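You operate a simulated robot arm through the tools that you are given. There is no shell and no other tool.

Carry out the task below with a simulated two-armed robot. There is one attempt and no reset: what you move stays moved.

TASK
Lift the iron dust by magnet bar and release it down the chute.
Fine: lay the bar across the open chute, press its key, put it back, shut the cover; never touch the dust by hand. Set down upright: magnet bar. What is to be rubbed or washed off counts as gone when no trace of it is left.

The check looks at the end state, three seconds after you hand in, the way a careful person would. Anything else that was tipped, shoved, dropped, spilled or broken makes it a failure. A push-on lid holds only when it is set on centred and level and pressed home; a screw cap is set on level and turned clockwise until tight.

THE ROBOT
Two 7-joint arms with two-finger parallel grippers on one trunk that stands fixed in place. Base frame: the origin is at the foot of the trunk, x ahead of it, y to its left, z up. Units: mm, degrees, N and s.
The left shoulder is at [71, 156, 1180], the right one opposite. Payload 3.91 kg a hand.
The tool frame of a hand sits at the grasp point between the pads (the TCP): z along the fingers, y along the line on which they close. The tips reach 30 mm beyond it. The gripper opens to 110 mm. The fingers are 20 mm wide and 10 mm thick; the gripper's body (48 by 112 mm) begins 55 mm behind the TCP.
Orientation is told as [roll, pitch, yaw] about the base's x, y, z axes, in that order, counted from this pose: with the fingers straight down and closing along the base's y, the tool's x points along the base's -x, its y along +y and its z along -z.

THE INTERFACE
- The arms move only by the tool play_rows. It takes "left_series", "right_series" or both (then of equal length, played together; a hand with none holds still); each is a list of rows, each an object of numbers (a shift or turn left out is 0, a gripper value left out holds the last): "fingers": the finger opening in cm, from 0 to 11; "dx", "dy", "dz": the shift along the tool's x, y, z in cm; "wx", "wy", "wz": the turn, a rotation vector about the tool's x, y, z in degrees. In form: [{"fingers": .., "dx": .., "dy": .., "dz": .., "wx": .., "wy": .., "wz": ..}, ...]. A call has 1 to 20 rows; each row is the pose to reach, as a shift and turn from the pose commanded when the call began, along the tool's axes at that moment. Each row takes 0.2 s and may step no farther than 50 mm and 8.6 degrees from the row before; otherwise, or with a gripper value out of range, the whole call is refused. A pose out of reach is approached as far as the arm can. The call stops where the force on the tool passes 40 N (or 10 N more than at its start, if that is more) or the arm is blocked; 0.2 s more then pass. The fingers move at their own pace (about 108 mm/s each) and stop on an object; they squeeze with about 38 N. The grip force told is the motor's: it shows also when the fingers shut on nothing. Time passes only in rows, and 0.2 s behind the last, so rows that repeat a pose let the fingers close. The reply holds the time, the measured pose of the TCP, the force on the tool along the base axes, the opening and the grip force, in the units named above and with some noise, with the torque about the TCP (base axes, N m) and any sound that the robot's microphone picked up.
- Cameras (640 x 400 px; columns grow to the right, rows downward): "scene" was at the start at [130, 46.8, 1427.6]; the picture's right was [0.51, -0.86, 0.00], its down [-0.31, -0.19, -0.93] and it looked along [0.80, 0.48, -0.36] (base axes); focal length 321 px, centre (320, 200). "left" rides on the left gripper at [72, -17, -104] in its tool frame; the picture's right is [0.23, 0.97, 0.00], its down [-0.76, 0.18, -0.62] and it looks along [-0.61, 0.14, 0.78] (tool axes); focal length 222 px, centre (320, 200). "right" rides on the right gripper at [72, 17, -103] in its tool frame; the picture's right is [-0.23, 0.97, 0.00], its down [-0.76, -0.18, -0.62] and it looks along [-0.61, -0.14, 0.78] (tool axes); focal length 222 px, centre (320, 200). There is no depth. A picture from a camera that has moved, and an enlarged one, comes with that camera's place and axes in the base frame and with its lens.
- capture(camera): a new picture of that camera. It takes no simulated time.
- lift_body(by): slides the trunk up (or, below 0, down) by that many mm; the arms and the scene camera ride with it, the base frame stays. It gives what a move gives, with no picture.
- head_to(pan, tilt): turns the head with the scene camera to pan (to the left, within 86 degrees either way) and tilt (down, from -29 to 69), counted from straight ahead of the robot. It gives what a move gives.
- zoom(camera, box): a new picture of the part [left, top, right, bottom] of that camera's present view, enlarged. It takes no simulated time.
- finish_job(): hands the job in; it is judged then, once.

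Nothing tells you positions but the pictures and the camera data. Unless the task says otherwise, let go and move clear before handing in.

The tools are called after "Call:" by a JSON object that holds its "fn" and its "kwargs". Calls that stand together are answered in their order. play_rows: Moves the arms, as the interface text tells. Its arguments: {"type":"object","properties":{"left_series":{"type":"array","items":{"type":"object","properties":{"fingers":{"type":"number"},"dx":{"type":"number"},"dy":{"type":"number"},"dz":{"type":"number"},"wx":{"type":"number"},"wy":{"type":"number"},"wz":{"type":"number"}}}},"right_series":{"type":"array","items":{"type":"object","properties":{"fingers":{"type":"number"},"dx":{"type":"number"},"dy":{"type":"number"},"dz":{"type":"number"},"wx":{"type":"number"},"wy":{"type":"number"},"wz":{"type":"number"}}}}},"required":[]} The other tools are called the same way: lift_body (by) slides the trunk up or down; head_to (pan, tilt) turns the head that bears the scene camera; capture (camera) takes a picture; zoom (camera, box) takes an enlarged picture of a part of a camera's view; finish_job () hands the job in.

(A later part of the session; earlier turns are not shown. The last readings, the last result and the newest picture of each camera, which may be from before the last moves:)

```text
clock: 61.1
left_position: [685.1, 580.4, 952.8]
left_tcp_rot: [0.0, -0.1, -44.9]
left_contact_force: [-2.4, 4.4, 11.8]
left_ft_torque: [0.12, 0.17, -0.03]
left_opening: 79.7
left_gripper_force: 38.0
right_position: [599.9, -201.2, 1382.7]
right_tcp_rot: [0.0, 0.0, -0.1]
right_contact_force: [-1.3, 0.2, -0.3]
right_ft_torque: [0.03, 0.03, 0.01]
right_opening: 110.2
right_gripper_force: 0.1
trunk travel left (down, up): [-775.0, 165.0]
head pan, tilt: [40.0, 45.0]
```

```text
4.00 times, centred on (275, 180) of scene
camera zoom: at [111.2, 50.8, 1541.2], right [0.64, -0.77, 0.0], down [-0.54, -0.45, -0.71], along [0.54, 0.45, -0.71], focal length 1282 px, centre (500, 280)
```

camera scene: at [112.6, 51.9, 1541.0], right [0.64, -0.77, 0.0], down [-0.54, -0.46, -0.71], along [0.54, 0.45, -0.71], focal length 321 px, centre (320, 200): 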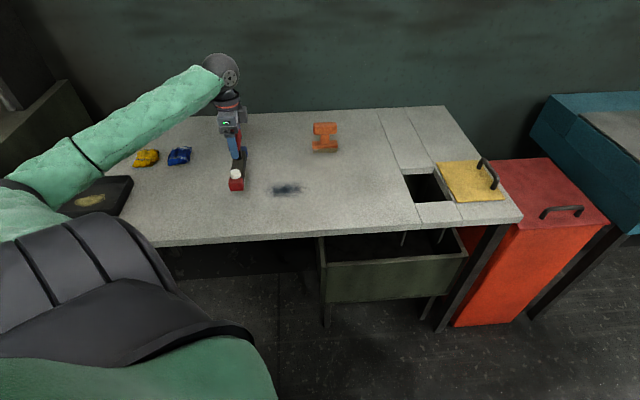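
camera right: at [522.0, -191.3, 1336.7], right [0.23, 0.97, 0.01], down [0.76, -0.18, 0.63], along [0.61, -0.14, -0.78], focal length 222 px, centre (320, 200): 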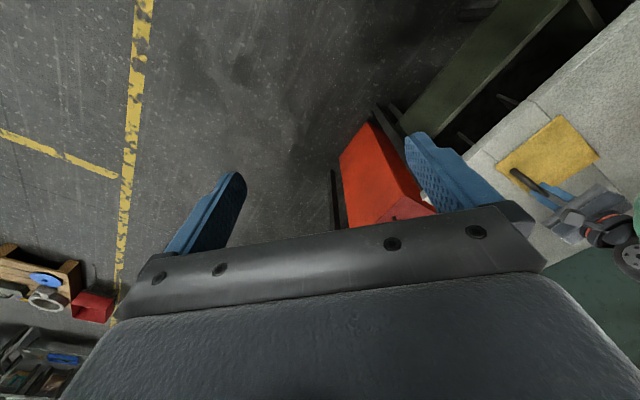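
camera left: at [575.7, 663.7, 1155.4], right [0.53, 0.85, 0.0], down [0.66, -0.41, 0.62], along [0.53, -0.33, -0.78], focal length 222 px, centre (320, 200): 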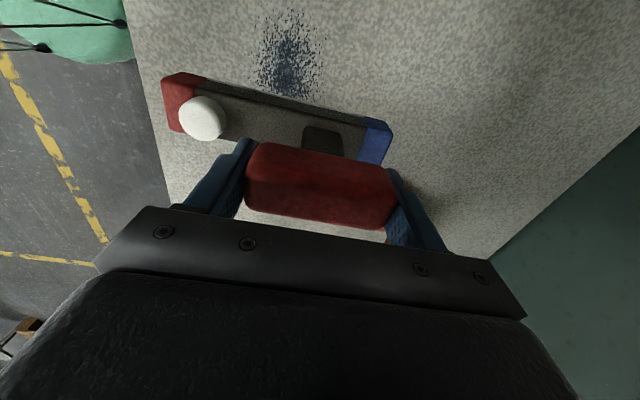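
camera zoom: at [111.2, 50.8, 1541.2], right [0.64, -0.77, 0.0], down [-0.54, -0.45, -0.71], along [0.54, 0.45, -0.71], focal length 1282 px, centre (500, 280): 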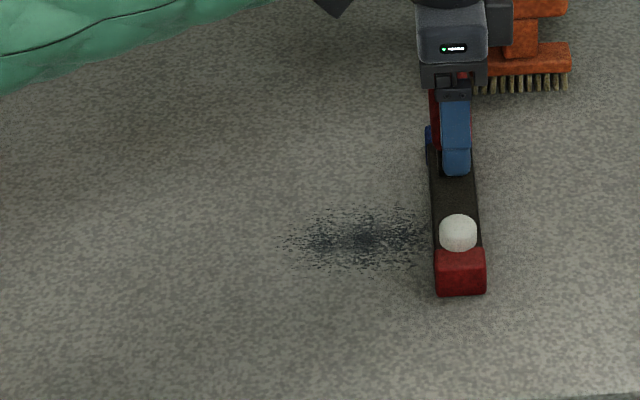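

Each contact pass thins the patch further. I keep sweeping back and forth.

Call:
{"fn": "play_rows", "kwargs": {"left_series": [{"dx": 1}, {"dx": 2}, {"dx": 3}, {"dx": 4}, {"dx": 5}, {"dx": 6}, {"dx": 7}, {"dx": 8}, {"dx": 9}, {"dx": 10}, {"dx": 11}, {"dx": 12}, {"dx": 13}, {"dx": 14}, {"dx": 15}, {"dx": 16}, {"dx": 17}]}}

Call:
{"fn": "zoom", "kwargs": {"camera": "scene", "box": [205, 130, 345, 230]}}

```text
clock: 64.7
left_position: [565.8, 700.7, 952.1]
left_tcp_rot: [0.0, -0.1, -45.1]
left_contact_force: [3.4, -3.2, 12.8]
left_ft_torque: [-0.28, -0.35, 0.17]
left_opening: 80.0
left_gripper_force: 38.4
right_position: [600.3, -201.9, 1383.0]
right_tcp_rot: [0.1, -0.1, -0.1]
right_contact_force: [-0.2, -0.3, 0.6]
right_ft_torque: [0.02, 0.02, -0.03]
right_opening: 109.9
right_gripper_force: 0.0
trunk travel left (down, up): [-775.0, 165.0]
head pan, tilt: [40.0, 45.0]
```

```text
4.00 times, centred on (275, 180) of scene
camera zoom: at [111.5, 50.1, 1541.1], right [0.64, -0.77, 0.0], down [-0.54, -0.45, -0.71], along [0.54, 0.46, -0.71], focal length 1282 px, centre (500, 280)
```

zoom: 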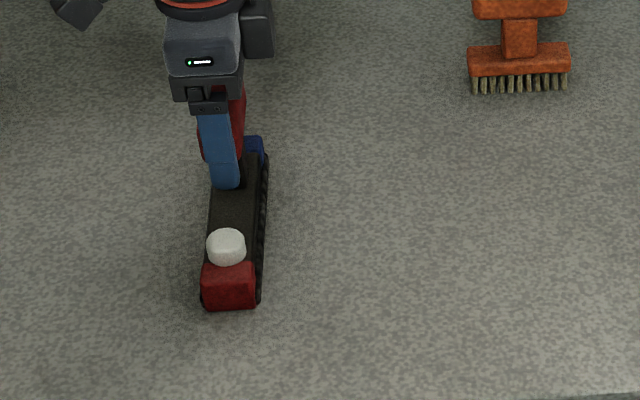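

The dust has left the table and now clings to the bar's lower edges. I inspect closely for any trace.

Call:
{"fn": "zoom", "kwargs": {"camera": "scene", "box": [255, 165, 325, 215]}}

Call:
{"fn": "zoom", "kwargs": {"camera": "scene", "box": [245, 155, 285, 215]}}

Call:
{"fn": "capture", "kwargs": {"camera": "left"}}

```text
8.00 times, centred on (290, 190) of scene
camera zoom: at [111.5, 50.1, 1541.1], right [0.64, -0.77, 0.0], down [-0.54, -0.45, -0.71], along [0.54, 0.46, -0.71], focal length 2565 px, centre (560, 280)
```

zoom: 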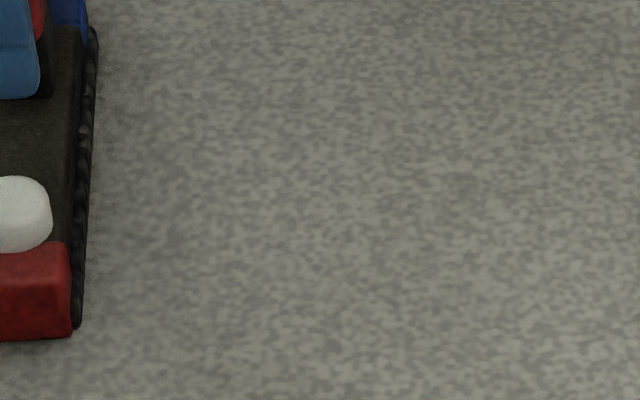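

```text
6.67 times, centred on (265, 185) of scene
camera zoom: at [111.5, 50.1, 1541.1], right [0.64, -0.77, 0.0], down [-0.54, -0.45, -0.71], along [0.54, 0.46, -0.71], focal length 2137 px, centre (687, 300)
```

zoom: 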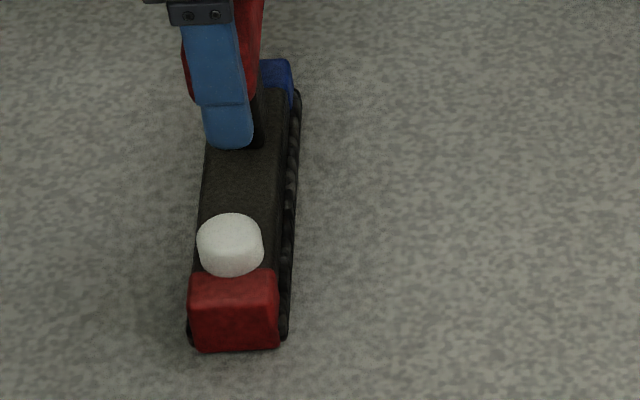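

```text
taken
camera left: at [502.3, 738.5, 1055.8], right [0.53, 0.85, 0.0], down [0.66, -0.41, 0.62], along [0.53, -0.33, -0.78], focal length 222 px, centre (320, 200)
```

left: 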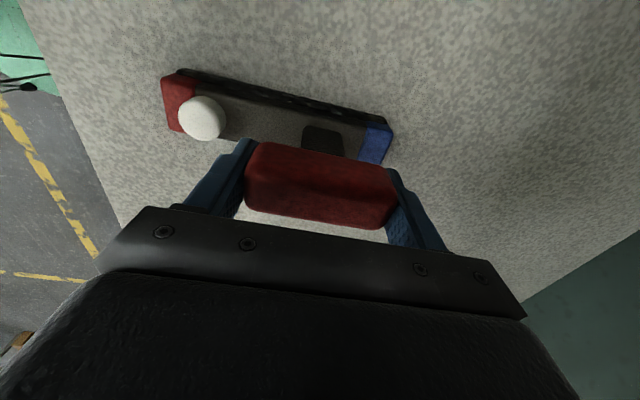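

The table is clean and the bar carries the filings. I lift it gently and confirm nothing remains underneath before carrying it.

Call:
{"fn": "play_rows", "kwargs": {"left_series": [{"dz": -0.3}, {"dz": -1}, {"dz": -2.5}, {"dz": -5}, {"dz": -8}, {"dz": -10}, {"dz": -10}]}}

Call:
{"fn": "zoom", "kwargs": {"camera": "scene", "box": [205, 110, 345, 230]}}

Call:
{"fn": "capture", "kwargs": {"camera": "left"}}

```text
clock: 66.3
left_position: [565.4, 701.6, 1049.5]
left_tcp_rot: [0.0, -0.1, -45.0]
left_contact_force: [-0.6, 0.2, -4.8]
left_ft_torque: [0.06, -0.06, 0.01]
left_opening: 79.9
left_gripper_force: 38.2
right_position: [601.1, -199.8, 1380.9]
right_tcp_rot: [0.0, 0.1, 0.0]
right_contact_force: [-0.3, -0.7, -0.6]
right_ft_torque: [-0.02, 0.03, 0.0]
right_opening: 109.9
right_gripper_force: 0.0
trunk travel left (down, up): [-775.0, 165.0]
head pan, tilt: [40.0, 45.0]
```

```text
3.33 times, centred on (275, 170) of scene
camera zoom: at [112.8, 52.1, 1541.0], right [0.64, -0.77, 0.0], down [-0.54, -0.46, -0.71], along [0.54, 0.45, -0.71], focal length 1069 px, centre (470, 300)
```

zoom: 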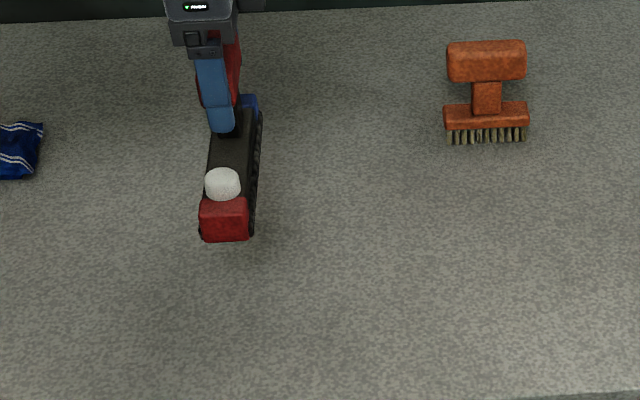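

```text
taken
camera left: at [501.7, 739.2, 1154.4], right [0.53, 0.85, 0.0], down [0.66, -0.41, 0.62], along [0.53, -0.33, -0.78], focal length 222 px, centre (320, 200)
```

left: 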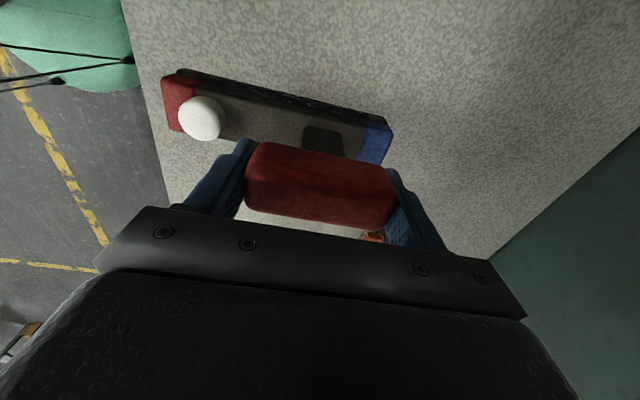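

The table is spotless. I raise the trunk another 100 mm for elbow clearance before moving to the chute.

Call:
{"fn": "lift_body", "kwargs": {"by": 100}}

```text
clock: 67.6
left_position: [564.8, 701.4, 1150.3]
left_tcp_rot: [-0.1, -0.1, -45.0]
left_contact_force: [-0.2, 0.0, -4.9]
left_ft_torque: [0.03, -0.11, -0.02]
left_opening: 79.5
left_gripper_force: 38.1
right_position: [600.9, -200.4, 1481.4]
right_tcp_rot: [0.0, -0.1, 0.0]
right_contact_force: [-0.1, -0.3, -0.4]
right_ft_torque: [0.0, 0.0, 0.01]
right_opening: 109.9
right_gripper_force: 0.0
trunk travel left (down, up): [-875.0, 65.0]
head pan, tilt: [40.0, 45.0]
```

Call:
{"fn": "play_rows", "kwargs": {"left_series": [{"dx": -3.5, "dy": -0.4, "wz": -6.5}, {"dx": -7.3, "dy": -0.85, "wz": -13.4}, {"dx": -11.1, "dy": -1.3, "wz": -20.3}, {"dx": -14.9, "dy": -1.7, "wz": -27.2}, {"dx": -18.7, "dy": -2.2, "wz": -34.1}, {"dx": -22.5, "dy": -2.6, "wz": -41}, {"dx": -26.3, "dy": -3.0, "wz": -47.9}, {"dx": -30.1, "dy": -3.5, "wz": -54.8}, {"dx": -33.9, "dy": -3.9, "wz": -61.7}, {"dx": -37.7, "dy": -4.4, "wz": -68.6}, {"dx": -41.5, "dy": -4.8, "wz": -75.5}, {"dx": -45.3, "dy": -5.3, "wz": -82.4}, {"dx": -48.0, "dy": -5.6, "wz": -88}, {"dx": -49.3, "dy": -5.73, "wz": -90}, {"dx": -49.3, "dy": -5.73, "wz": -90}]}}

Call:
{"fn": "capture", "kwargs": {"camera": "left"}}

Call:
{"fn": "capture", "kwargs": {"camera": "scene"}}

```text
clock: 70.8
left_position: [873.7, 312.0, 1151.9]
left_tcp_rot: [0.0, 0.0, 45.1]
left_contact_force: [0.0, 1.1, -4.4]
left_ft_torque: [0.09, 0.09, 0.02]
left_opening: 79.8
left_gripper_force: 37.8
right_position: [602.1, -200.2, 1481.7]
right_tcp_rot: [0.0, -0.1, 0.0]
right_contact_force: [0.1, 0.4, -0.7]
right_ft_torque: [-0.03, -0.01, 0.01]
right_opening: 110.0
right_gripper_force: 0.1
trunk travel left (down, up): [-875.0, 65.0]
head pan, tilt: [40.0, 45.0]
```

```text
taken
camera left: at [834.6, 247.3, 1254.8], right [-0.85, 0.53, 0.0], down [0.41, 0.67, 0.62], along [0.33, 0.53, -0.78], focal length 222 px, centre (320, 200)
```

left: 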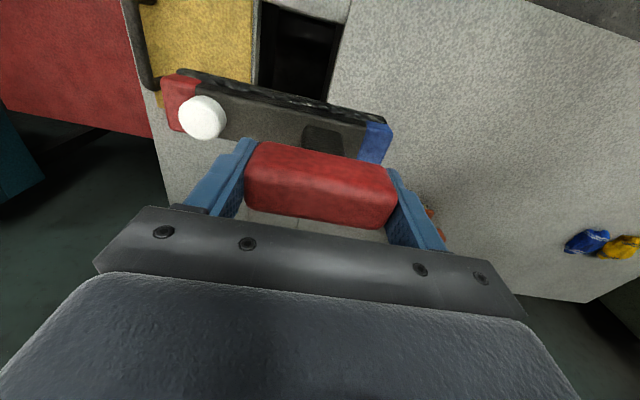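

```text
taken
camera scene: at [112.8, 51.4, 1641.1], right [0.64, -0.77, 0.0], down [-0.54, -0.45, -0.71], along [0.54, 0.45, -0.71], focal length 321 px, centre (320, 200)
```

scene: 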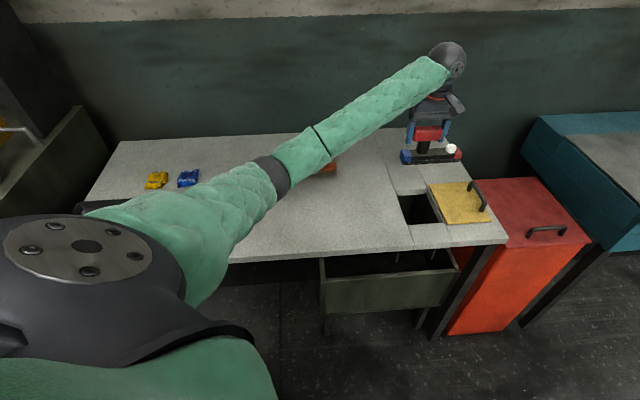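

Now above the chute; I lower until the bar is ~30 mm above the table and check alignment.

Call:
{"fn": "play_rows", "kwargs": {"left_series": [{"dz": 4}, {"dz": 8}, {"dz": 12}, {"dz": 15}, {"dz": 16.5}, {"dz": 16.5}]}}

Call:
{"fn": "zoom", "kwargs": {"camera": "scene", "box": [370, 140, 530, 260]}}

Call:
{"fn": "capture", "kwargs": {"camera": "left"}}

```text
clock: 72.2
left_position: [874.0, 311.2, 985.9]
left_tcp_rot: [0.0, 0.1, 45.0]
left_contact_force: [0.0, 0.0, -4.2]
left_ft_torque: [0.07, 0.04, 0.0]
left_opening: 80.0
left_gripper_force: 37.5
right_position: [601.1, -201.6, 1482.7]
right_tcp_rot: [0.0, 0.0, -0.1]
right_contact_force: [0.6, -0.4, 0.2]
right_ft_torque: [-0.01, 0.01, -0.01]
right_opening: 110.0
right_gripper_force: 0.1
trunk travel left (down, up): [-875.0, 65.0]
head pan, tilt: [40.0, 45.0]
```

```text
3.33 times, centred on (450, 200) of scene
camera zoom: at [112.9, 51.2, 1641.0], right [0.64, -0.77, 0.0], down [-0.54, -0.45, -0.71], along [0.54, 0.45, -0.71], focal length 1069 px, centre (-113, 200)
```

zoom: 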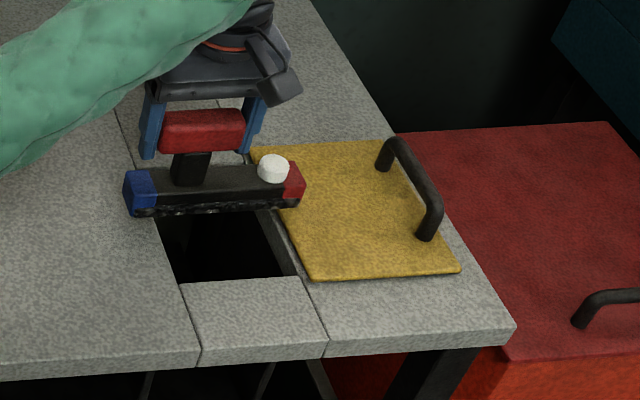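

```text
taken
camera left: at [834.3, 247.7, 1088.8], right [-0.85, 0.53, 0.0], down [0.41, 0.67, 0.62], along [0.33, 0.53, -0.78], focal length 222 px, centre (320, 200)
```

left: 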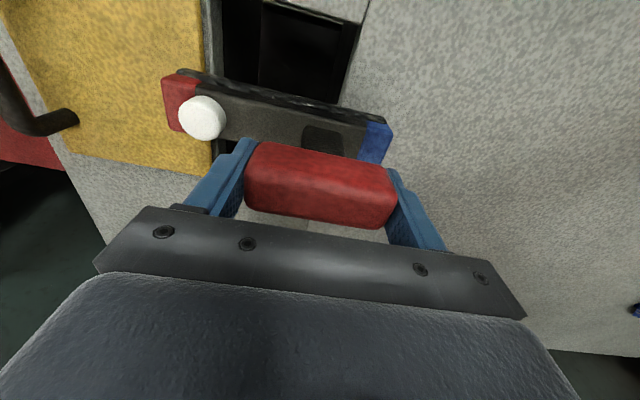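

The bar is about 7 mm too far right (its red end would ride on the plate). I shift left and lower to about 3 mm above the rim.

Call:
{"fn": "play_rows", "kwargs": {"left_series": [{"dy": 0.4}, {"dy": 0.7, "dz": 0.5}, {"dy": 0.7, "dz": 1.2}, {"dy": 0.7, "dz": 1.9}, {"dy": 0.7, "dz": 2.5}, {"dy": 0.7, "dz": 2.9}, {"dy": 0.7, "dz": 3.0}]}}

Call:
{"fn": "zoom", "kwargs": {"camera": "scene", "box": [380, 160, 500, 250]}}

Call:
{"fn": "zoom", "kwargs": {"camera": "left", "box": [100, 0, 420, 200]}}

```text
clock: 73.8
left_position: [866.5, 316.6, 958.7]
left_tcp_rot: [-0.3, -0.1, 45.1]
left_contact_force: [1.2, 4.0, 14.0]
left_ft_torque: [-1.14, -1.54, 0.27]
left_opening: 79.9
left_gripper_force: 37.8
right_position: [599.7, -200.3, 1483.1]
right_tcp_rot: [0.0, 0.1, -0.1]
right_contact_force: [-0.1, -0.4, 0.1]
right_ft_torque: [-0.01, 0.02, 0.0]
right_opening: 110.1
right_gripper_force: 0.1
trunk travel left (down, up): [-875.0, 65.0]
head pan, tilt: [40.0, 45.0]
```

```text
4.44 times, centred on (440, 205) of scene
camera zoom: at [110.9, 51.2, 1641.5], right [0.64, -0.77, 0.0], down [-0.54, -0.45, -0.71], along [0.54, 0.45, -0.71], focal length 1425 px, centre (-213, 178)
```

zoom: 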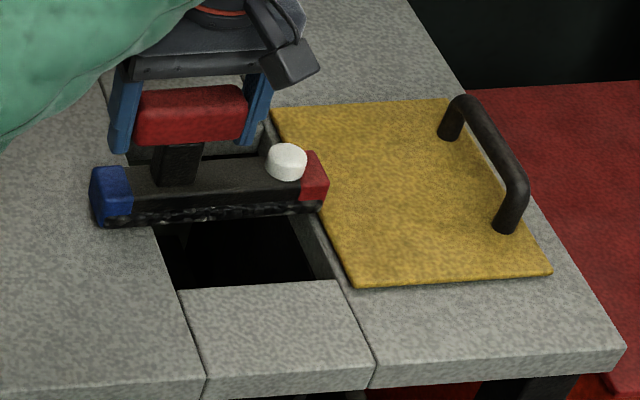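

```text
2.00 times, centred on (260, 100) of left
camera zoom: at [827.8, 251.8, 1062.6], right [-0.85, 0.53, 0.0], down [0.41, 0.67, 0.62], along [0.33, 0.53, -0.78], focal length 444 px, centre (440, 400)
```

zoom: 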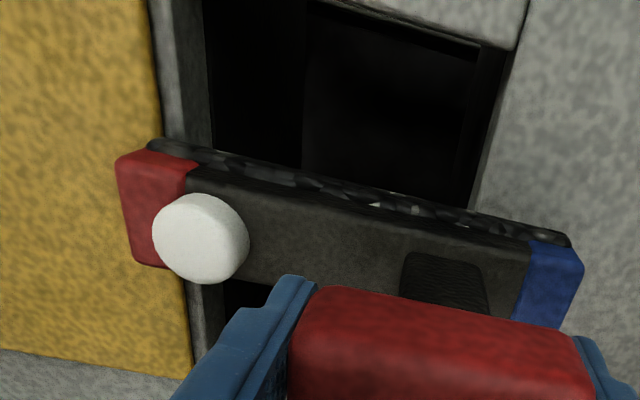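

The red end is touching the plate's edge (plate ≈6 mm thick). I'll rest that end deliberately on the plate's rim with a slight 2° tilt, which centres the bar better over the hole; raise, shift right 6 mm, tilt slightly, lower.

Call:
{"fn": "play_rows", "kwargs": {"left_series": [{"dz": -0.5}, {"dz": -0.9, "dy": -0.3, "wx": 1.0}, {"dz": -0.9, "dy": -0.6, "wx": 2.3}, {"dz": -0.5, "dy": -0.6, "wx": 2.3}, {"dz": -0.2, "dy": -0.6, "wx": 2.3}, {"dz": 0.0, "dy": -0.6, "wx": 2.3}, {"dz": 0.0, "dy": -0.6, "wx": 2.3}]}}

Call:
{"fn": "zoom", "kwargs": {"camera": "scene", "box": [380, 160, 500, 250]}}

Call:
{"fn": "zoom", "kwargs": {"camera": "left", "box": [100, 0, 420, 200]}}

```text
clock: 75.4
left_position: [871.4, 312.6, 956.4]
left_tcp_rot: [-2.4, 0.0, 45.2]
left_contact_force: [0.4, -0.2, -3.5]
left_ft_torque: [0.01, 0.0, 0.0]
left_opening: 79.5
left_gripper_force: 38.0
right_position: [601.6, -201.9, 1482.4]
right_tcp_rot: [0.0, 0.0, -0.1]
right_contact_force: [-1.2, -0.6, -0.5]
right_ft_torque: [-0.01, 0.0, 0.02]
right_opening: 110.0
right_gripper_force: 0.1
trunk travel left (down, up): [-875.0, 65.0]
head pan, tilt: [40.0, 45.0]
```

```text
4.44 times, centred on (440, 205) of scene
camera zoom: at [113.0, 51.2, 1641.0], right [0.64, -0.77, 0.0], down [-0.54, -0.45, -0.71], along [0.54, 0.45, -0.71], focal length 1425 px, centre (-213, 178)
```

zoom: 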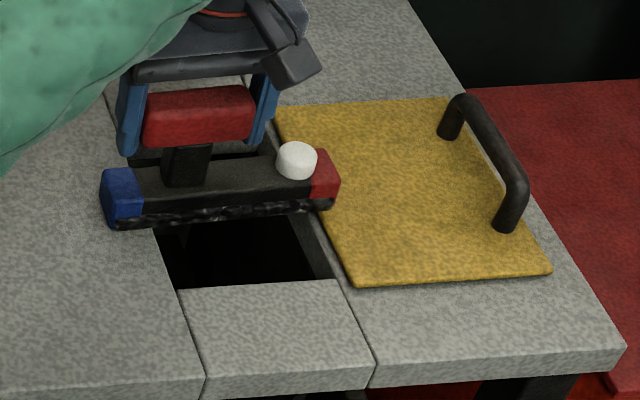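

```text
2.00 times, centred on (260, 100) of left
camera zoom: at [830.4, 250.4, 1060.6], right [-0.85, 0.53, -0.04], down [0.39, 0.68, 0.61], along [0.35, 0.51, -0.79], focal length 444 px, centre (440, 400)
```

zoom: 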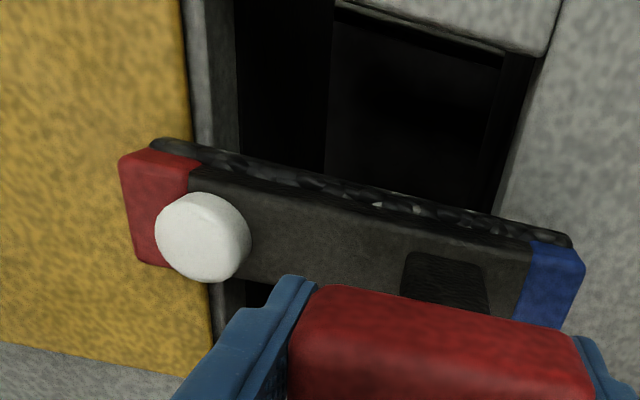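

Call:
{"fn": "play_rows", "kwargs": {"left_series": [{"dz": 0.05}, {"dz": 0.1}, {"dz": 0.15}, {"dz": 0.2}, {"dz": 0.2}]}}

```text
clock: 76.6
left_position: [871.1, 311.5, 956.5]
left_tcp_rot: [-2.6, 0.0, 45.1]
left_contact_force: [3.4, 3.3, 10.2]
left_ft_torque: [-0.84, -1.32, 0.47]
left_opening: 79.8
left_gripper_force: 38.3
right_position: [599.4, -200.5, 1482.7]
right_tcp_rot: [0.0, 0.0, 0.0]
right_contact_force: [0.3, -0.3, 0.0]
right_ft_torque: [0.02, 0.0, 0.01]
right_opening: 109.9
right_gripper_force: 0.1
trunk travel left (down, up): [-875.0, 65.0]
head pan, tilt: [40.0, 45.0]
```

Contact is on the plate rim; the blue end is still ~2 mm up. I tilt slightly more so both ends touch before releasing.

Call:
{"fn": "play_rows", "kwargs": {"left_series": [{"dz": 0.05, "dy": 0.05, "wx": 0.3}, {"dz": 0.1, "dy": 0.1, "wx": 0.6}, {"dz": 0.15, "dy": 0.15, "wx": 0.9}, {"dz": 0.2, "dy": 0.2, "wx": 1.2}, {"dz": 0.2, "dy": 0.2, "wx": 1.2}]}}

```text
clock: 77.8
left_position: [870.2, 310.6, 955.3]
left_tcp_rot: [-3.7, -0.1, 45.0]
left_contact_force: [6.4, -1.9, 18.6]
left_ft_torque: [0.62, 0.48, -0.09]
left_opening: 80.1
left_gripper_force: 38.0
right_position: [600.1, -201.9, 1482.8]
right_tcp_rot: [-0.1, 0.0, -0.1]
right_contact_force: [0.5, 0.1, 0.2]
right_ft_torque: [0.0, 0.0, 0.0]
right_opening: 109.8
right_gripper_force: 0.1
trunk travel left (down, up): [-875.0, 65.0]
head pan, tilt: [40.0, 45.0]
```

Both ends are now supported. I ease the downward push and open the fingers.

Call:
{"fn": "play_rows", "kwargs": {"left_series": [{"dz": -0.05, "wx": -0.3}, {"dz": -0.05, "wx": -0.3, "fingers": 8.2}, {"dz": -0.05, "wx": -0.3, "fingers": 8.8}, {"dz": -0.05, "wx": -0.3, "fingers": 9.6}, {"dz": -0.05, "wx": -0.3, "fingers": 10.4}, {"dz": -0.05, "wx": -0.3, "fingers": 10.4}]}}

Call:
{"fn": "zoom", "kwargs": {"camera": "scene", "box": [380, 160, 500, 250]}}

Call:
{"fn": "capture", "kwargs": {"camera": "left"}}

```text
clock: 79.2
left_position: [871.3, 312.4, 953.1]
left_tcp_rot: [-3.3, 0.0, 45.1]
left_contact_force: [0.3, -0.1, 0.6]
left_ft_torque: [0.02, -0.01, 0.02]
left_opening: 103.7
left_gripper_force: 0.1
right_position: [600.8, -201.2, 1482.2]
right_tcp_rot: [-0.1, 0.1, 0.0]
right_contact_force: [-0.5, 0.2, 0.6]
right_ft_torque: [-0.02, -0.01, 0.0]
right_opening: 110.2
right_gripper_force: 0.0
trunk travel left (down, up): [-875.0, 65.0]
head pan, tilt: [40.0, 45.0]
```

```text
4.44 times, centred on (440, 205) of scene
camera zoom: at [112.4, 50.9, 1641.1], right [0.64, -0.77, 0.0], down [-0.54, -0.45, -0.71], along [0.54, 0.45, -0.71], focal length 1425 px, centre (-213, 178)
```

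zoom: 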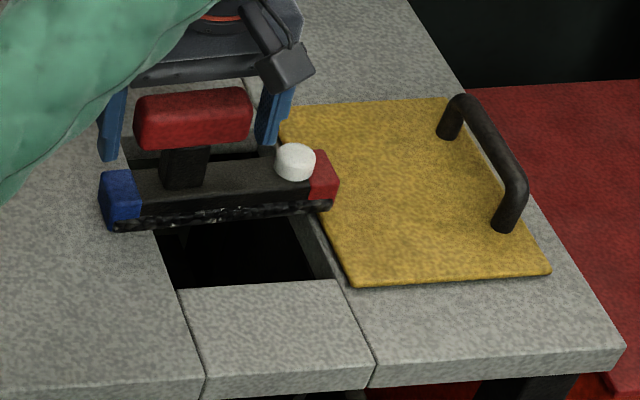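

```text
taken
camera left: at [827.9, 252.5, 1058.3], right [-0.85, 0.53, -0.06], down [0.39, 0.69, 0.61], along [0.36, 0.5, -0.79], focal length 222 px, centre (320, 200)
```

left: 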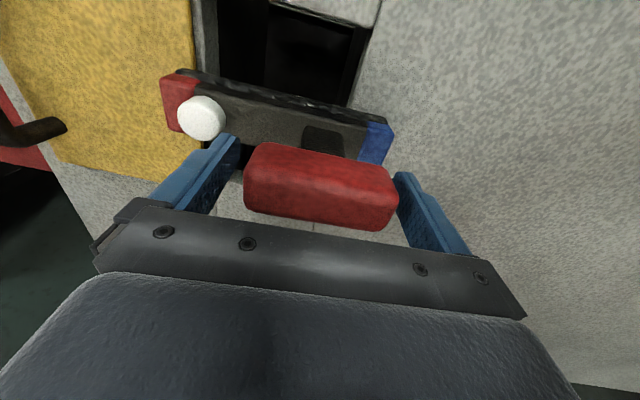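

The bar lies stably across the chute. I rise clear of the grip, level the hand and close the fingers.

Call:
{"fn": "play_rows", "kwargs": {"left_series": [{"dz": -2, "fingers": 10.4}, {"dz": -5}, {"dz": -8}, {"dz": -11, "wx": -1.5}, {"dz": -13, "wx": -3.3}, {"dz": -13, "wx": -3.3, "fingers": 0}, {"dz": -13, "wx": -3.3, "fingers": 0}, {"dz": -13, "wx": -3.3, "fingers": 0}]}}

Call:
{"fn": "capture", "kwargs": {"camera": "left"}}

Call:
{"fn": "zoom", "kwargs": {"camera": "scene", "box": [370, 140, 530, 260]}}

```text
clock: 81.0
left_position: [865.4, 318.5, 1081.9]
left_tcp_rot: [0.0, 0.0, 45.0]
left_contact_force: [-0.6, 0.1, -0.3]
left_ft_torque: [0.02, 0.0, 0.03]
left_opening: 0.0
left_gripper_force: 37.6
right_position: [600.9, -200.8, 1482.0]
right_tcp_rot: [0.1, 0.1, 0.0]
right_contact_force: [0.3, 0.4, -1.7]
right_ft_torque: [0.04, -0.02, 0.03]
right_opening: 110.2
right_gripper_force: 0.1
trunk travel left (down, up): [-875.0, 65.0]
head pan, tilt: [40.0, 45.0]
```

```text
taken
camera left: at [826.7, 255.5, 1186.3], right [-0.85, 0.53, 0.0], down [0.41, 0.66, 0.62], along [0.33, 0.53, -0.78], focal length 222 px, centre (320, 200)
```

left: 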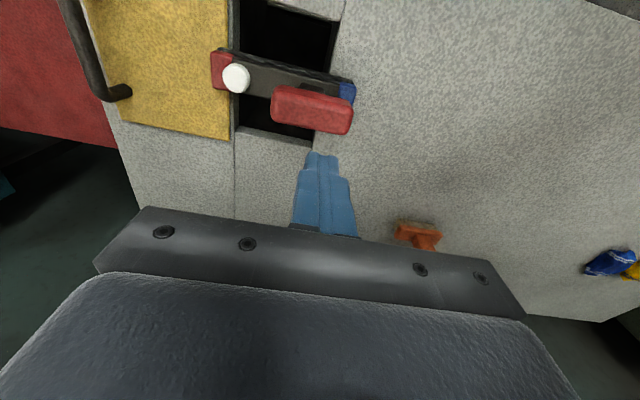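

```text
3.33 times, centred on (450, 200) of scene
camera zoom: at [112.5, 51.1, 1641.1], right [0.64, -0.77, 0.0], down [-0.54, -0.45, -0.71], along [0.54, 0.45, -0.71], focal length 1069 px, centre (-113, 200)
```

zoom: 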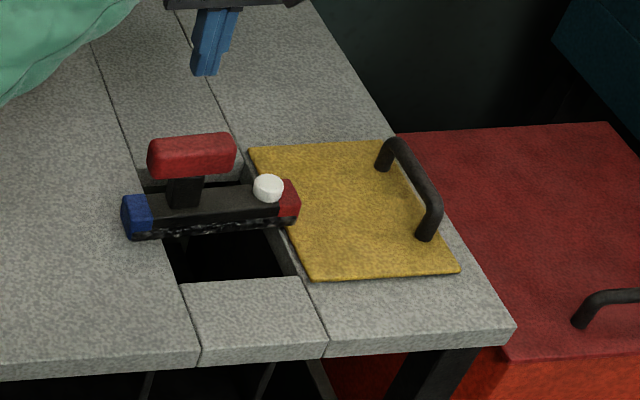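

Bar is at rest with its key near (936, 249). I move the closed fingertips above the key.

Call:
{"fn": "play_rows", "kwargs": {"left_series": [{"dy": -3.5}, {"dy": -7}, {"dy": -10, "dx": -0.1}, {"dy": -10, "dx": -0.1, "dz": 4}, {"dy": -10, "dx": -0.1, "dz": 8}, {"dy": -10, "dx": -0.1, "dz": 10.5}, {"dy": -10, "dx": -0.1, "dz": 10.5}]}}

Call:
{"fn": "capture", "kwargs": {"camera": "left"}}

Call:
{"fn": "zoom", "kwargs": {"camera": "scene", "box": [380, 140, 500, 240]}}

```text
clock: 82.6
left_position: [936.2, 247.5, 976.1]
left_tcp_rot: [0.0, 0.0, 45.0]
left_contact_force: [0.1, -0.2, -0.3]
left_ft_torque: [0.03, 0.0, -0.04]
left_opening: 0.0
left_gripper_force: 37.5
right_position: [601.0, -201.9, 1482.6]
right_tcp_rot: [0.0, 0.0, 0.0]
right_contact_force: [0.2, -0.1, 0.3]
right_ft_torque: [-0.01, -0.01, 0.0]
right_opening: 110.2
right_gripper_force: 0.1
trunk travel left (down, up): [-875.0, 65.0]
head pan, tilt: [40.0, 45.0]
```

```text
taken
camera left: at [898.0, 183.9, 1080.7], right [-0.85, 0.53, 0.0], down [0.41, 0.66, 0.62], along [0.33, 0.53, -0.78], focal length 222 px, centre (320, 200)
```

left: 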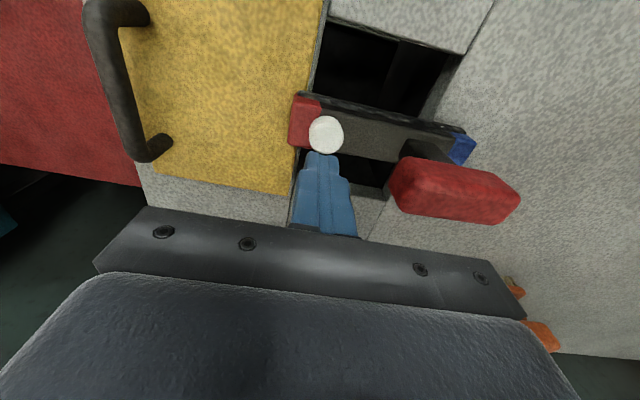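

```text
4.00 times, centred on (440, 190) of scene
camera zoom: at [112.5, 51.2, 1641.1], right [0.64, -0.77, 0.0], down [-0.54, -0.45, -0.71], along [0.54, 0.45, -0.71], focal length 1282 px, centre (-160, 240)
```

zoom: 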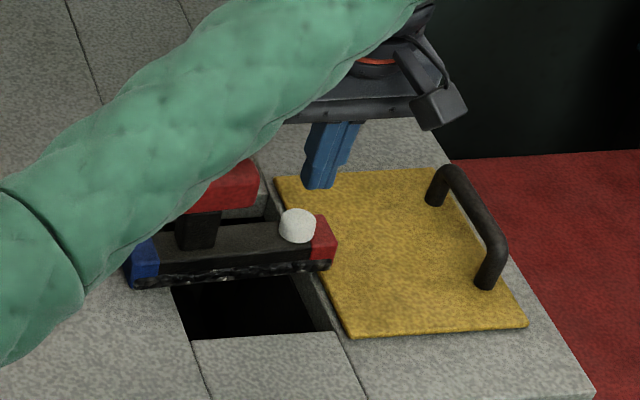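

Fingertips are nearly centred over the key. I make a small correction and descend carefully to press.

Call:
{"fn": "play_rows", "kwargs": {"left_series": [{"dy": 0.3, "dx": 0.2, "dz": 1.5}, {"dy": 0.3, "dx": 0.2, "dz": 2.8}, {"dy": 0.3, "dx": 0.2, "dz": 3.6}, {"dy": 0.3, "dx": 0.2, "dz": 3.6}]}}

Call:
{"fn": "zoom", "kwargs": {"camera": "left", "box": [240, 60, 440, 240]}}

Call:
{"fn": "zoom", "kwargs": {"camera": "scene", "box": [400, 160, 500, 235]}}

```text
clock: 83.6
left_position: [932.3, 248.8, 941.0]
left_tcp_rot: [-0.1, 0.0, 45.0]
left_contact_force: [0.8, -0.2, 0.6]
left_ft_torque: [-0.01, 0.02, -0.02]
left_opening: 0.0
left_gripper_force: 37.2
right_position: [600.8, -201.5, 1482.6]
right_tcp_rot: [-0.1, -0.1, 0.0]
right_contact_force: [0.1, 1.1, -0.4]
right_ft_torque: [0.0, -0.01, 0.0]
right_opening: 109.9
right_gripper_force: 0.0
trunk travel left (down, up): [-875.0, 65.0]
head pan, tilt: [40.0, 45.0]
```

```text
2.22 times, centred on (340, 150) of left
camera zoom: at [893.8, 183.8, 1045.5], right [-0.85, 0.53, 0.0], down [0.41, 0.66, 0.62], along [0.33, 0.53, -0.78], focal length 494 px, centre (276, 311)
```

zoom: 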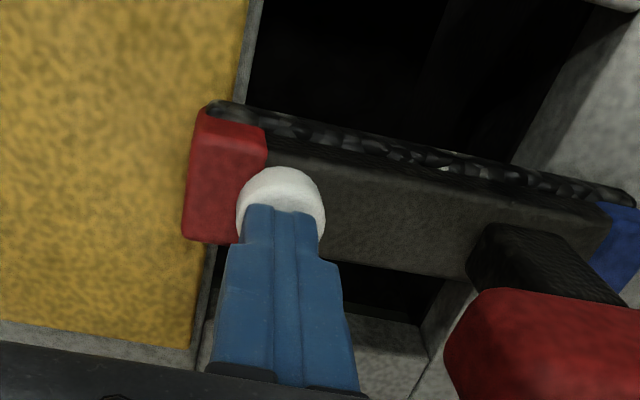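

```text
5.33 times, centred on (450, 198) of scene
camera zoom: at [112.3, 51.0, 1641.1], right [0.64, -0.77, 0.0], down [-0.54, -0.45, -0.71], along [0.54, 0.45, -0.71], focal length 1710 px, centre (-373, 213)
```

zoom: 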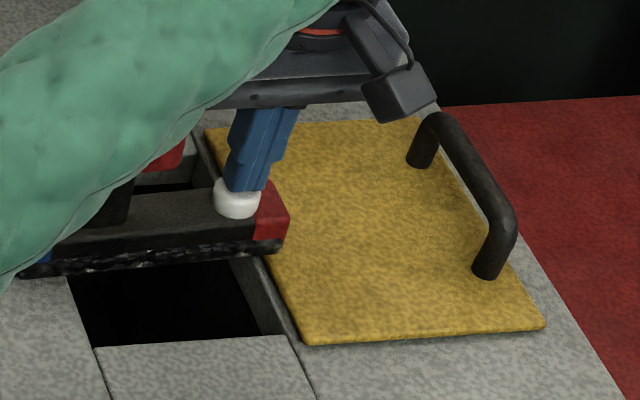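

Call:
{"fn": "play_rows", "kwargs": {"left_series": [{"dz": 0.2}, {"dz": 0.4}, {"dz": 0.6}, {"dz": 0.8}, {"dz": 0.9}]}}

```text
clock: 84.8
left_position: [932.2, 246.8, 937.9]
left_tcp_rot: [-0.1, -0.2, 44.9]
left_contact_force: [-1.4, -4.6, 19.5]
left_ft_torque: [-0.11, 0.05, -0.01]
left_opening: 0.2
left_gripper_force: 37.1
right_position: [599.9, -202.9, 1482.1]
right_tcp_rot: [0.0, -0.2, 0.0]
right_contact_force: [-0.1, 1.1, 0.0]
right_ft_torque: [0.01, 0.0, -0.02]
right_opening: 110.0
right_gripper_force: 0.0
trunk travel left (down, up): [-875.0, 65.0]
head pan, tilt: [40.0, 45.0]
heard: click
```

A click was heard. I check whether the filings dropped.

Call:
{"fn": "zoom", "kwargs": {"camera": "left", "box": [240, 60, 440, 240]}}

Call:
{"fn": "zoom", "kwargs": {"camera": "scene", "box": [400, 160, 500, 235]}}

```text
2.22 times, centred on (340, 150) of left
camera zoom: at [893.9, 183.6, 1039.8], right [-0.85, 0.53, 0.0], down [0.41, 0.66, 0.62], along [0.33, 0.53, -0.78], focal length 494 px, centre (276, 311)
```

zoom: 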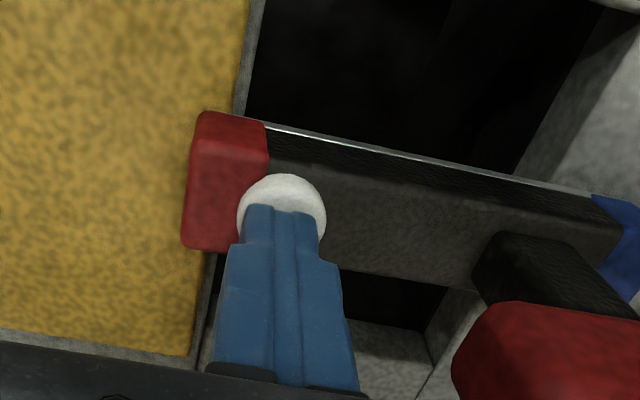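

```text
5.33 times, centred on (450, 198) of scene
camera zoom: at [110.2, 49.7, 1641.5], right [0.64, -0.77, 0.0], down [-0.54, -0.45, -0.71], along [0.54, 0.46, -0.71], focal length 1710 px, centre (-373, 213)
```

zoom: 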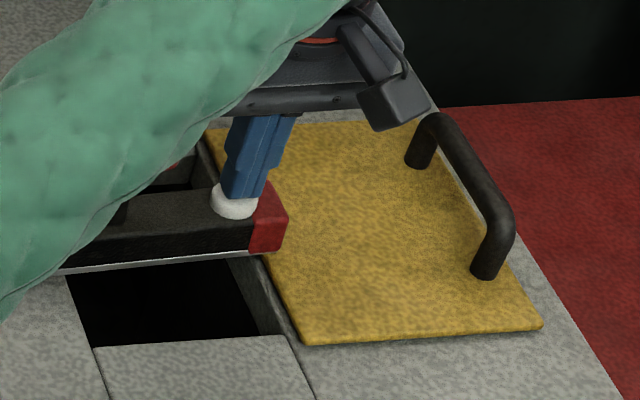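

The fuzz is gone from the bar: the filings dropped down the chute. I raise the hand, and move back above the grip with open fingers.

Call:
{"fn": "play_rows", "kwargs": {"left_series": [{"dz": -1}, {"dz": -4}, {"dz": -8}, {"dz": -12}, {"dz": -15}, {"dz": -15, "dy": 3.5, "dx": -0.1}, {"dz": -15, "dy": 7, "dx": -0.15, "fingers": 6}, {"dz": -15, "dy": 9.7, "dx": -0.15, "fingers": 10.6}, {"dz": -15, "dy": 9.7, "dx": -0.15, "fingers": 10.6}, {"dz": -15, "dy": 9.7, "dx": -0.15, "fingers": 10.6}]}}

Call:
{"fn": "capture", "kwargs": {"camera": "left"}}

Call:
{"fn": "zoom", "kwargs": {"camera": "scene", "box": [370, 140, 530, 260]}}

```text
clock: 87.0
left_position: [866.0, 316.5, 1082.9]
left_tcp_rot: [0.1, 0.1, 45.0]
left_contact_force: [-0.1, 0.6, -0.2]
left_ft_torque: [0.0, 0.0, 0.02]
left_opening: 105.9
left_gripper_force: 0.0
right_position: [601.4, -200.3, 1481.9]
right_tcp_rot: [0.0, 0.0, -0.1]
right_contact_force: [-0.8, 0.3, 0.1]
right_ft_torque: [-0.02, -0.03, 0.03]
right_opening: 109.8
right_gripper_force: 0.0
trunk travel left (down, up): [-875.0, 65.0]
head pan, tilt: [40.0, 45.0]
```

```text
taken
camera left: at [827.7, 253.2, 1186.5], right [-0.85, 0.53, 0.0], down [0.41, 0.66, 0.62], along [0.33, 0.53, -0.78], focal length 222 px, centre (320, 200)
```

left: 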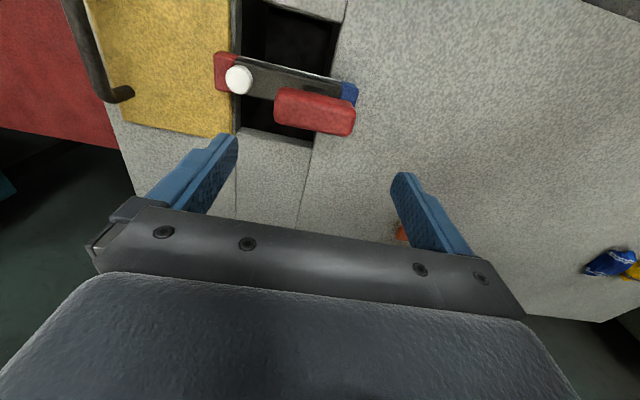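

```text
3.33 times, centred on (450, 200) of scene
camera zoom: at [112.6, 51.2, 1641.1], right [0.64, -0.77, 0.0], down [-0.54, -0.45, -0.71], along [0.54, 0.45, -0.71], focal length 1069 px, centre (-113, 200)
```

zoom: 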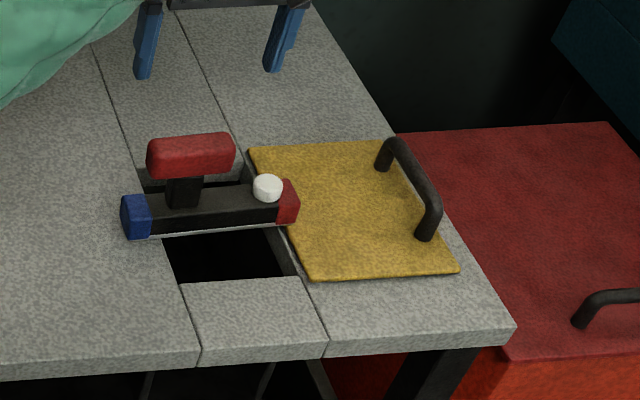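

Call:
{"fn": "play_rows", "kwargs": {"left_series": [{"dz": 3, "dy": -0.2, "wx": 1}, {"dz": 6, "dy": -0.4, "wx": 2}, {"dz": 9, "dy": -0.6, "dx": -0.08, "wx": 2.7}, {"dz": 11.5, "dy": -0.66, "dx": -0.08, "wx": 2.7}, {"dz": 12.9, "dy": -0.66, "dx": -0.08, "wx": 2.7}, {"dz": 12.9, "dy": -0.66, "dx": -0.08, "wx": 2.7}]}}

Call:
{"fn": "capture", "kwargs": {"camera": "left"}}

Call:
{"fn": "zoom", "kwargs": {"camera": "scene", "box": [380, 140, 500, 240]}}

```text
clock: 88.4
left_position: [871.7, 314.6, 953.2]
left_tcp_rot: [-2.6, 0.0, 45.0]
left_contact_force: [0.5, 0.3, 0.0]
left_ft_torque: [0.03, 0.0, -0.06]
left_opening: 106.3
left_gripper_force: 0.1
right_position: [602.1, -200.9, 1482.1]
right_tcp_rot: [0.1, 0.0, -0.1]
right_contact_force: [0.7, 0.3, -0.1]
right_ft_torque: [0.0, -0.02, 0.0]
right_opening: 110.1
right_gripper_force: 0.0
trunk travel left (down, up): [-875.0, 65.0]
head pan, tilt: [40.0, 45.0]
```

```text
taken
camera left: at [829.4, 253.0, 1057.9], right [-0.85, 0.53, -0.04], down [0.39, 0.68, 0.61], along [0.35, 0.5, -0.79], focal length 222 px, centre (320, 200)
```

left: 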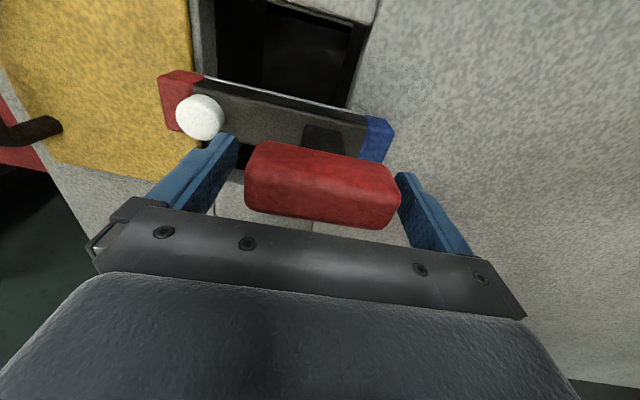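

```text
4.00 times, centred on (440, 190) of scene
camera zoom: at [112.4, 51.1, 1641.1], right [0.64, -0.77, 0.0], down [-0.54, -0.45, -0.71], along [0.54, 0.45, -0.71], focal length 1282 px, centre (-160, 240)
```

zoom: 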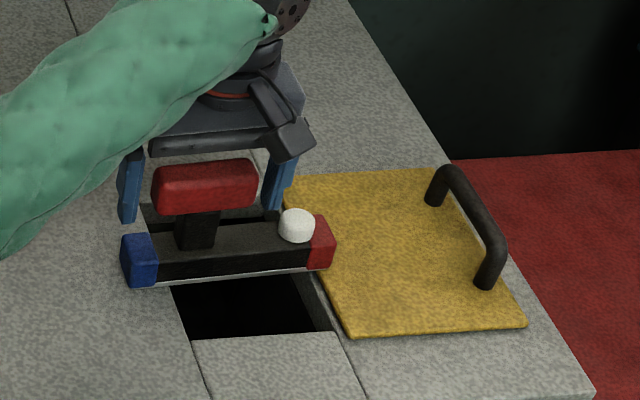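

Call:
{"fn": "play_rows", "kwargs": {"left_series": [{"fingers": 9.5}, {"fingers": 8.8}, {"fingers": 8.2}, {"fingers": 7}, {"fingers": 7}, {"fingers": 7}, {"dz": -0.5}, {"dz": -1.5}, {"dz": -3}, {"dz": -5}, {"dz": -7, "wx": -1.3}, {"dz": -9, "wx": -2.6}, {"dz": -9, "wx": -2.6}]}}

Call:
{"fn": "capture", "kwargs": {"camera": "left"}}

Call:
{"fn": "zoom", "kwargs": {"camera": "scene", "box": [370, 140, 530, 260]}}

```text
clock: 91.2
left_position: [870.5, 316.7, 1044.4]
left_tcp_rot: [0.1, 0.1, 45.1]
left_contact_force: [0.4, 0.6, -4.2]
left_ft_torque: [0.13, 0.07, 0.0]
left_opening: 79.8
left_gripper_force: 38.1
right_position: [602.9, -200.9, 1482.9]
right_tcp_rot: [-0.1, 0.0, 0.0]
right_contact_force: [0.3, -0.3, -0.4]
right_ft_torque: [0.02, 0.0, 0.0]
right_opening: 110.1
right_gripper_force: 0.1
trunk travel left (down, up): [-875.0, 65.0]
head pan, tilt: [40.0, 45.0]
```

```text
taken
camera left: at [830.1, 253.3, 1147.4], right [-0.85, 0.53, 0.0], down [0.41, 0.67, 0.62], along [0.33, 0.53, -0.78], focal length 222 px, centre (320, 200)
```

left: 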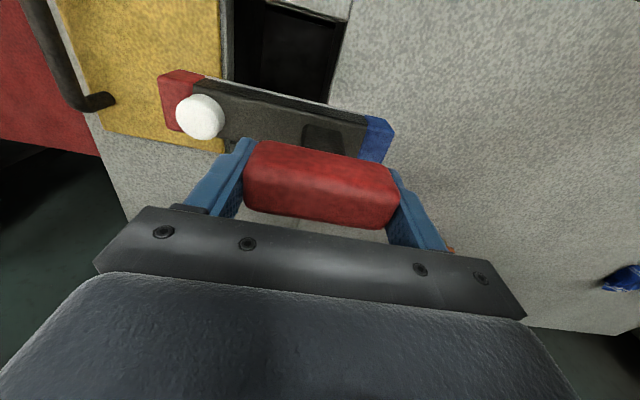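

```text
3.33 times, centred on (450, 200) of scene
camera zoom: at [113.0, 51.3, 1641.0], right [0.64, -0.77, 0.0], down [-0.54, -0.45, -0.71], along [0.54, 0.45, -0.71], focal length 1069 px, centre (-113, 200)
```

zoom: 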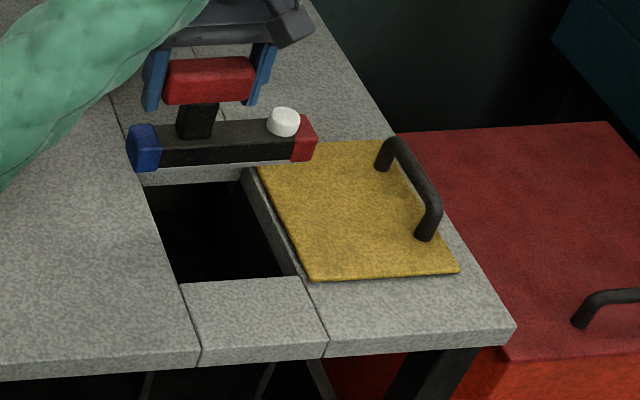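

The bar is clean and the chute surroundings are clean too. I carry the bar back toward its original place.

Call:
{"fn": "play_rows", "kwargs": {"left_series": [{"dy": 3.5, "dx": -1.2, "dz": -1.5}, {"dy": 7.8, "dx": -2.6, "dz": -2.5}, {"dy": 12.1, "dx": -4.1, "dz": -2.5}, {"dy": 16.4, "dx": -5.5, "dz": -2.5}, {"dy": 20.7, "dx": -6.9, "dz": -2.5}, {"dy": 25, "dx": -8.4, "dz": -2.5}, {"dy": 29.3, "dx": -9.8, "dz": -2.5}, {"dy": 33.6, "dx": -11.3, "dz": -2.5}, {"dy": 37.9, "dx": -12.7, "dz": -2.5}, {"dy": 42.2, "dx": -14.2, "dz": -2.5}, {"dy": 46.5, "dx": -15.6, "dz": -2.5}, {"dy": 50.8, "dx": -17, "dz": -2.5}, {"dy": 55.1, "dx": -18.5, "dz": -2.5}, {"dy": 58.5, "dx": -19.6, "dz": -2.5}, {"dy": 60.2, "dx": -20.2, "dz": -2.5}, {"dy": 60.2, "dx": -20.2, "dz": -2.5}]}}

Call:
{"fn": "capture", "kwargs": {"camera": "scene"}}

Call:
{"fn": "capture", "kwargs": {"camera": "left"}}

```text
clock: 94.6
left_position: [584.0, 886.6, 1067.5]
left_tcp_rot: [-0.1, 0.1, 45.0]
left_contact_force: [0.5, -0.6, -3.9]
left_ft_torque: [0.09, 0.06, 0.0]
left_opening: 79.6
left_gripper_force: 38.3
right_position: [601.8, -199.3, 1483.3]
right_tcp_rot: [0.1, 0.0, 0.0]
right_contact_force: [0.1, 0.9, 0.0]
right_ft_torque: [-0.02, 0.01, -0.03]
right_opening: 109.9
right_gripper_force: 0.0
trunk travel left (down, up): [-875.0, 65.0]
head pan, tilt: [40.0, 45.0]
```

```text
taken
camera scene: at [112.8, 51.8, 1641.0], right [0.64, -0.77, 0.0], down [-0.54, -0.46, -0.71], along [0.54, 0.45, -0.71], focal length 321 px, centre (320, 200)
```

scene: 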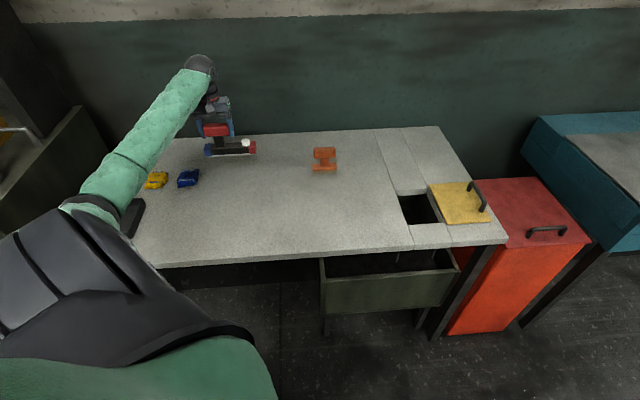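

```text
taken
camera left: at [545.1, 822.2, 1171.5], right [-0.85, 0.53, 0.0], down [0.41, 0.67, 0.62], along [0.33, 0.53, -0.78], focal length 222 px, centre (320, 200)
```

left: 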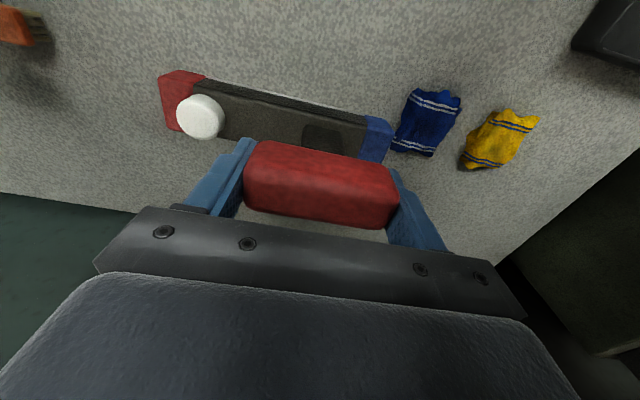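

I lower the bar to its original spot, feeling for contact.

Call:
{"fn": "play_rows", "kwargs": {"left_series": [{"dz": 3, "dy": -0.2}, {"dz": 6, "dy": -0.25}, {"dz": 8.5, "dy": -0.25}, {"dz": 10.3, "dy": -0.25}, {"dz": 11.0, "dy": -0.25}, {"dz": 11.3, "dy": -0.25}, {"dz": 11.3, "dy": -0.25}]}}

```text
clock: 96.2
left_position: [587.7, 883.0, 954.7]
left_tcp_rot: [-0.1, 0.0, 45.1]
left_contact_force: [-0.8, -0.9, -5.0]
left_ft_torque: [0.08, 0.03, 0.0]
left_opening: 79.9
left_gripper_force: 38.5
right_position: [601.3, -200.3, 1483.0]
right_tcp_rot: [0.0, 0.1, 0.0]
right_contact_force: [0.2, -0.5, 0.0]
right_ft_torque: [0.03, 0.0, 0.02]
right_opening: 110.0
right_gripper_force: 0.1
trunk travel left (down, up): [-875.0, 65.0]
head pan, tilt: [40.0, 45.0]
```

Call:
{"fn": "play_rows", "kwargs": {"left_series": [{"dz": 0.1}, {"dz": 0.2}, {"dz": 0.3}, {"dz": 0.35}]}}

```text
clock: 97.2
left_position: [586.8, 885.0, 951.4]
left_tcp_rot: [-0.2, 0.1, 44.9]
left_contact_force: [0.6, -0.7, -4.5]
left_ft_torque: [0.07, 0.06, -0.01]
left_opening: 79.9
left_gripper_force: 37.8
right_position: [601.2, -200.2, 1482.8]
right_tcp_rot: [0.1, -0.1, 0.1]
right_contact_force: [-0.1, -1.1, -0.5]
right_ft_torque: [-0.06, 0.01, 0.0]
right_opening: 110.0
right_gripper_force: 0.1
trunk travel left (down, up): [-875.0, 65.0]
head pan, tilt: [40.0, 45.0]
```

Call:
{"fn": "play_rows", "kwargs": {"left_series": [{"dz": 0.1}, {"dz": 0.2}, {"dz": 0.25}, {"dz": 0.25}]}}

Call:
{"fn": "zoom", "kwargs": {"camera": "scene", "box": [170, 100, 290, 190]}}

```text
clock: 98.2
left_position: [586.1, 884.7, 950.4]
left_tcp_rot: [-0.1, -0.1, 45.0]
left_contact_force: [3.1, 0.7, 8.5]
left_ft_torque: [0.42, 0.49, -0.09]
left_opening: 79.7
left_gripper_force: 38.1
right_position: [600.8, -201.4, 1481.9]
right_tcp_rot: [0.0, 0.0, 0.0]
right_contact_force: [0.1, -0.3, -0.4]
right_ft_torque: [-0.02, 0.02, 0.02]
right_opening: 110.0
right_gripper_force: 0.0
trunk travel left (down, up): [-875.0, 65.0]
head pan, tilt: [40.0, 45.0]
```

```text
4.44 times, centred on (230, 145) of scene
camera zoom: at [112.1, 50.4, 1641.3], right [0.64, -0.77, 0.0], down [-0.54, -0.45, -0.71], along [0.54, 0.45, -0.71], focal length 1425 px, centre (720, 444)
```

zoom: 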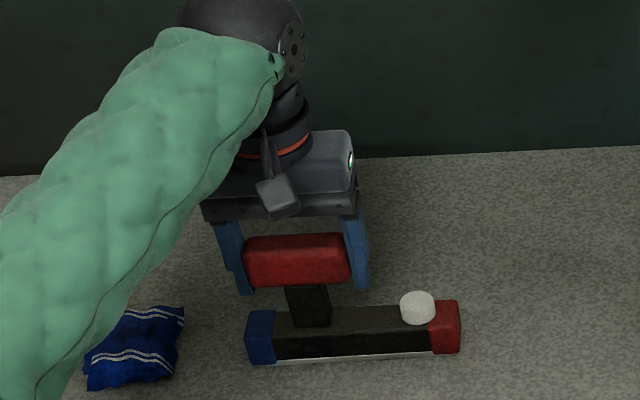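

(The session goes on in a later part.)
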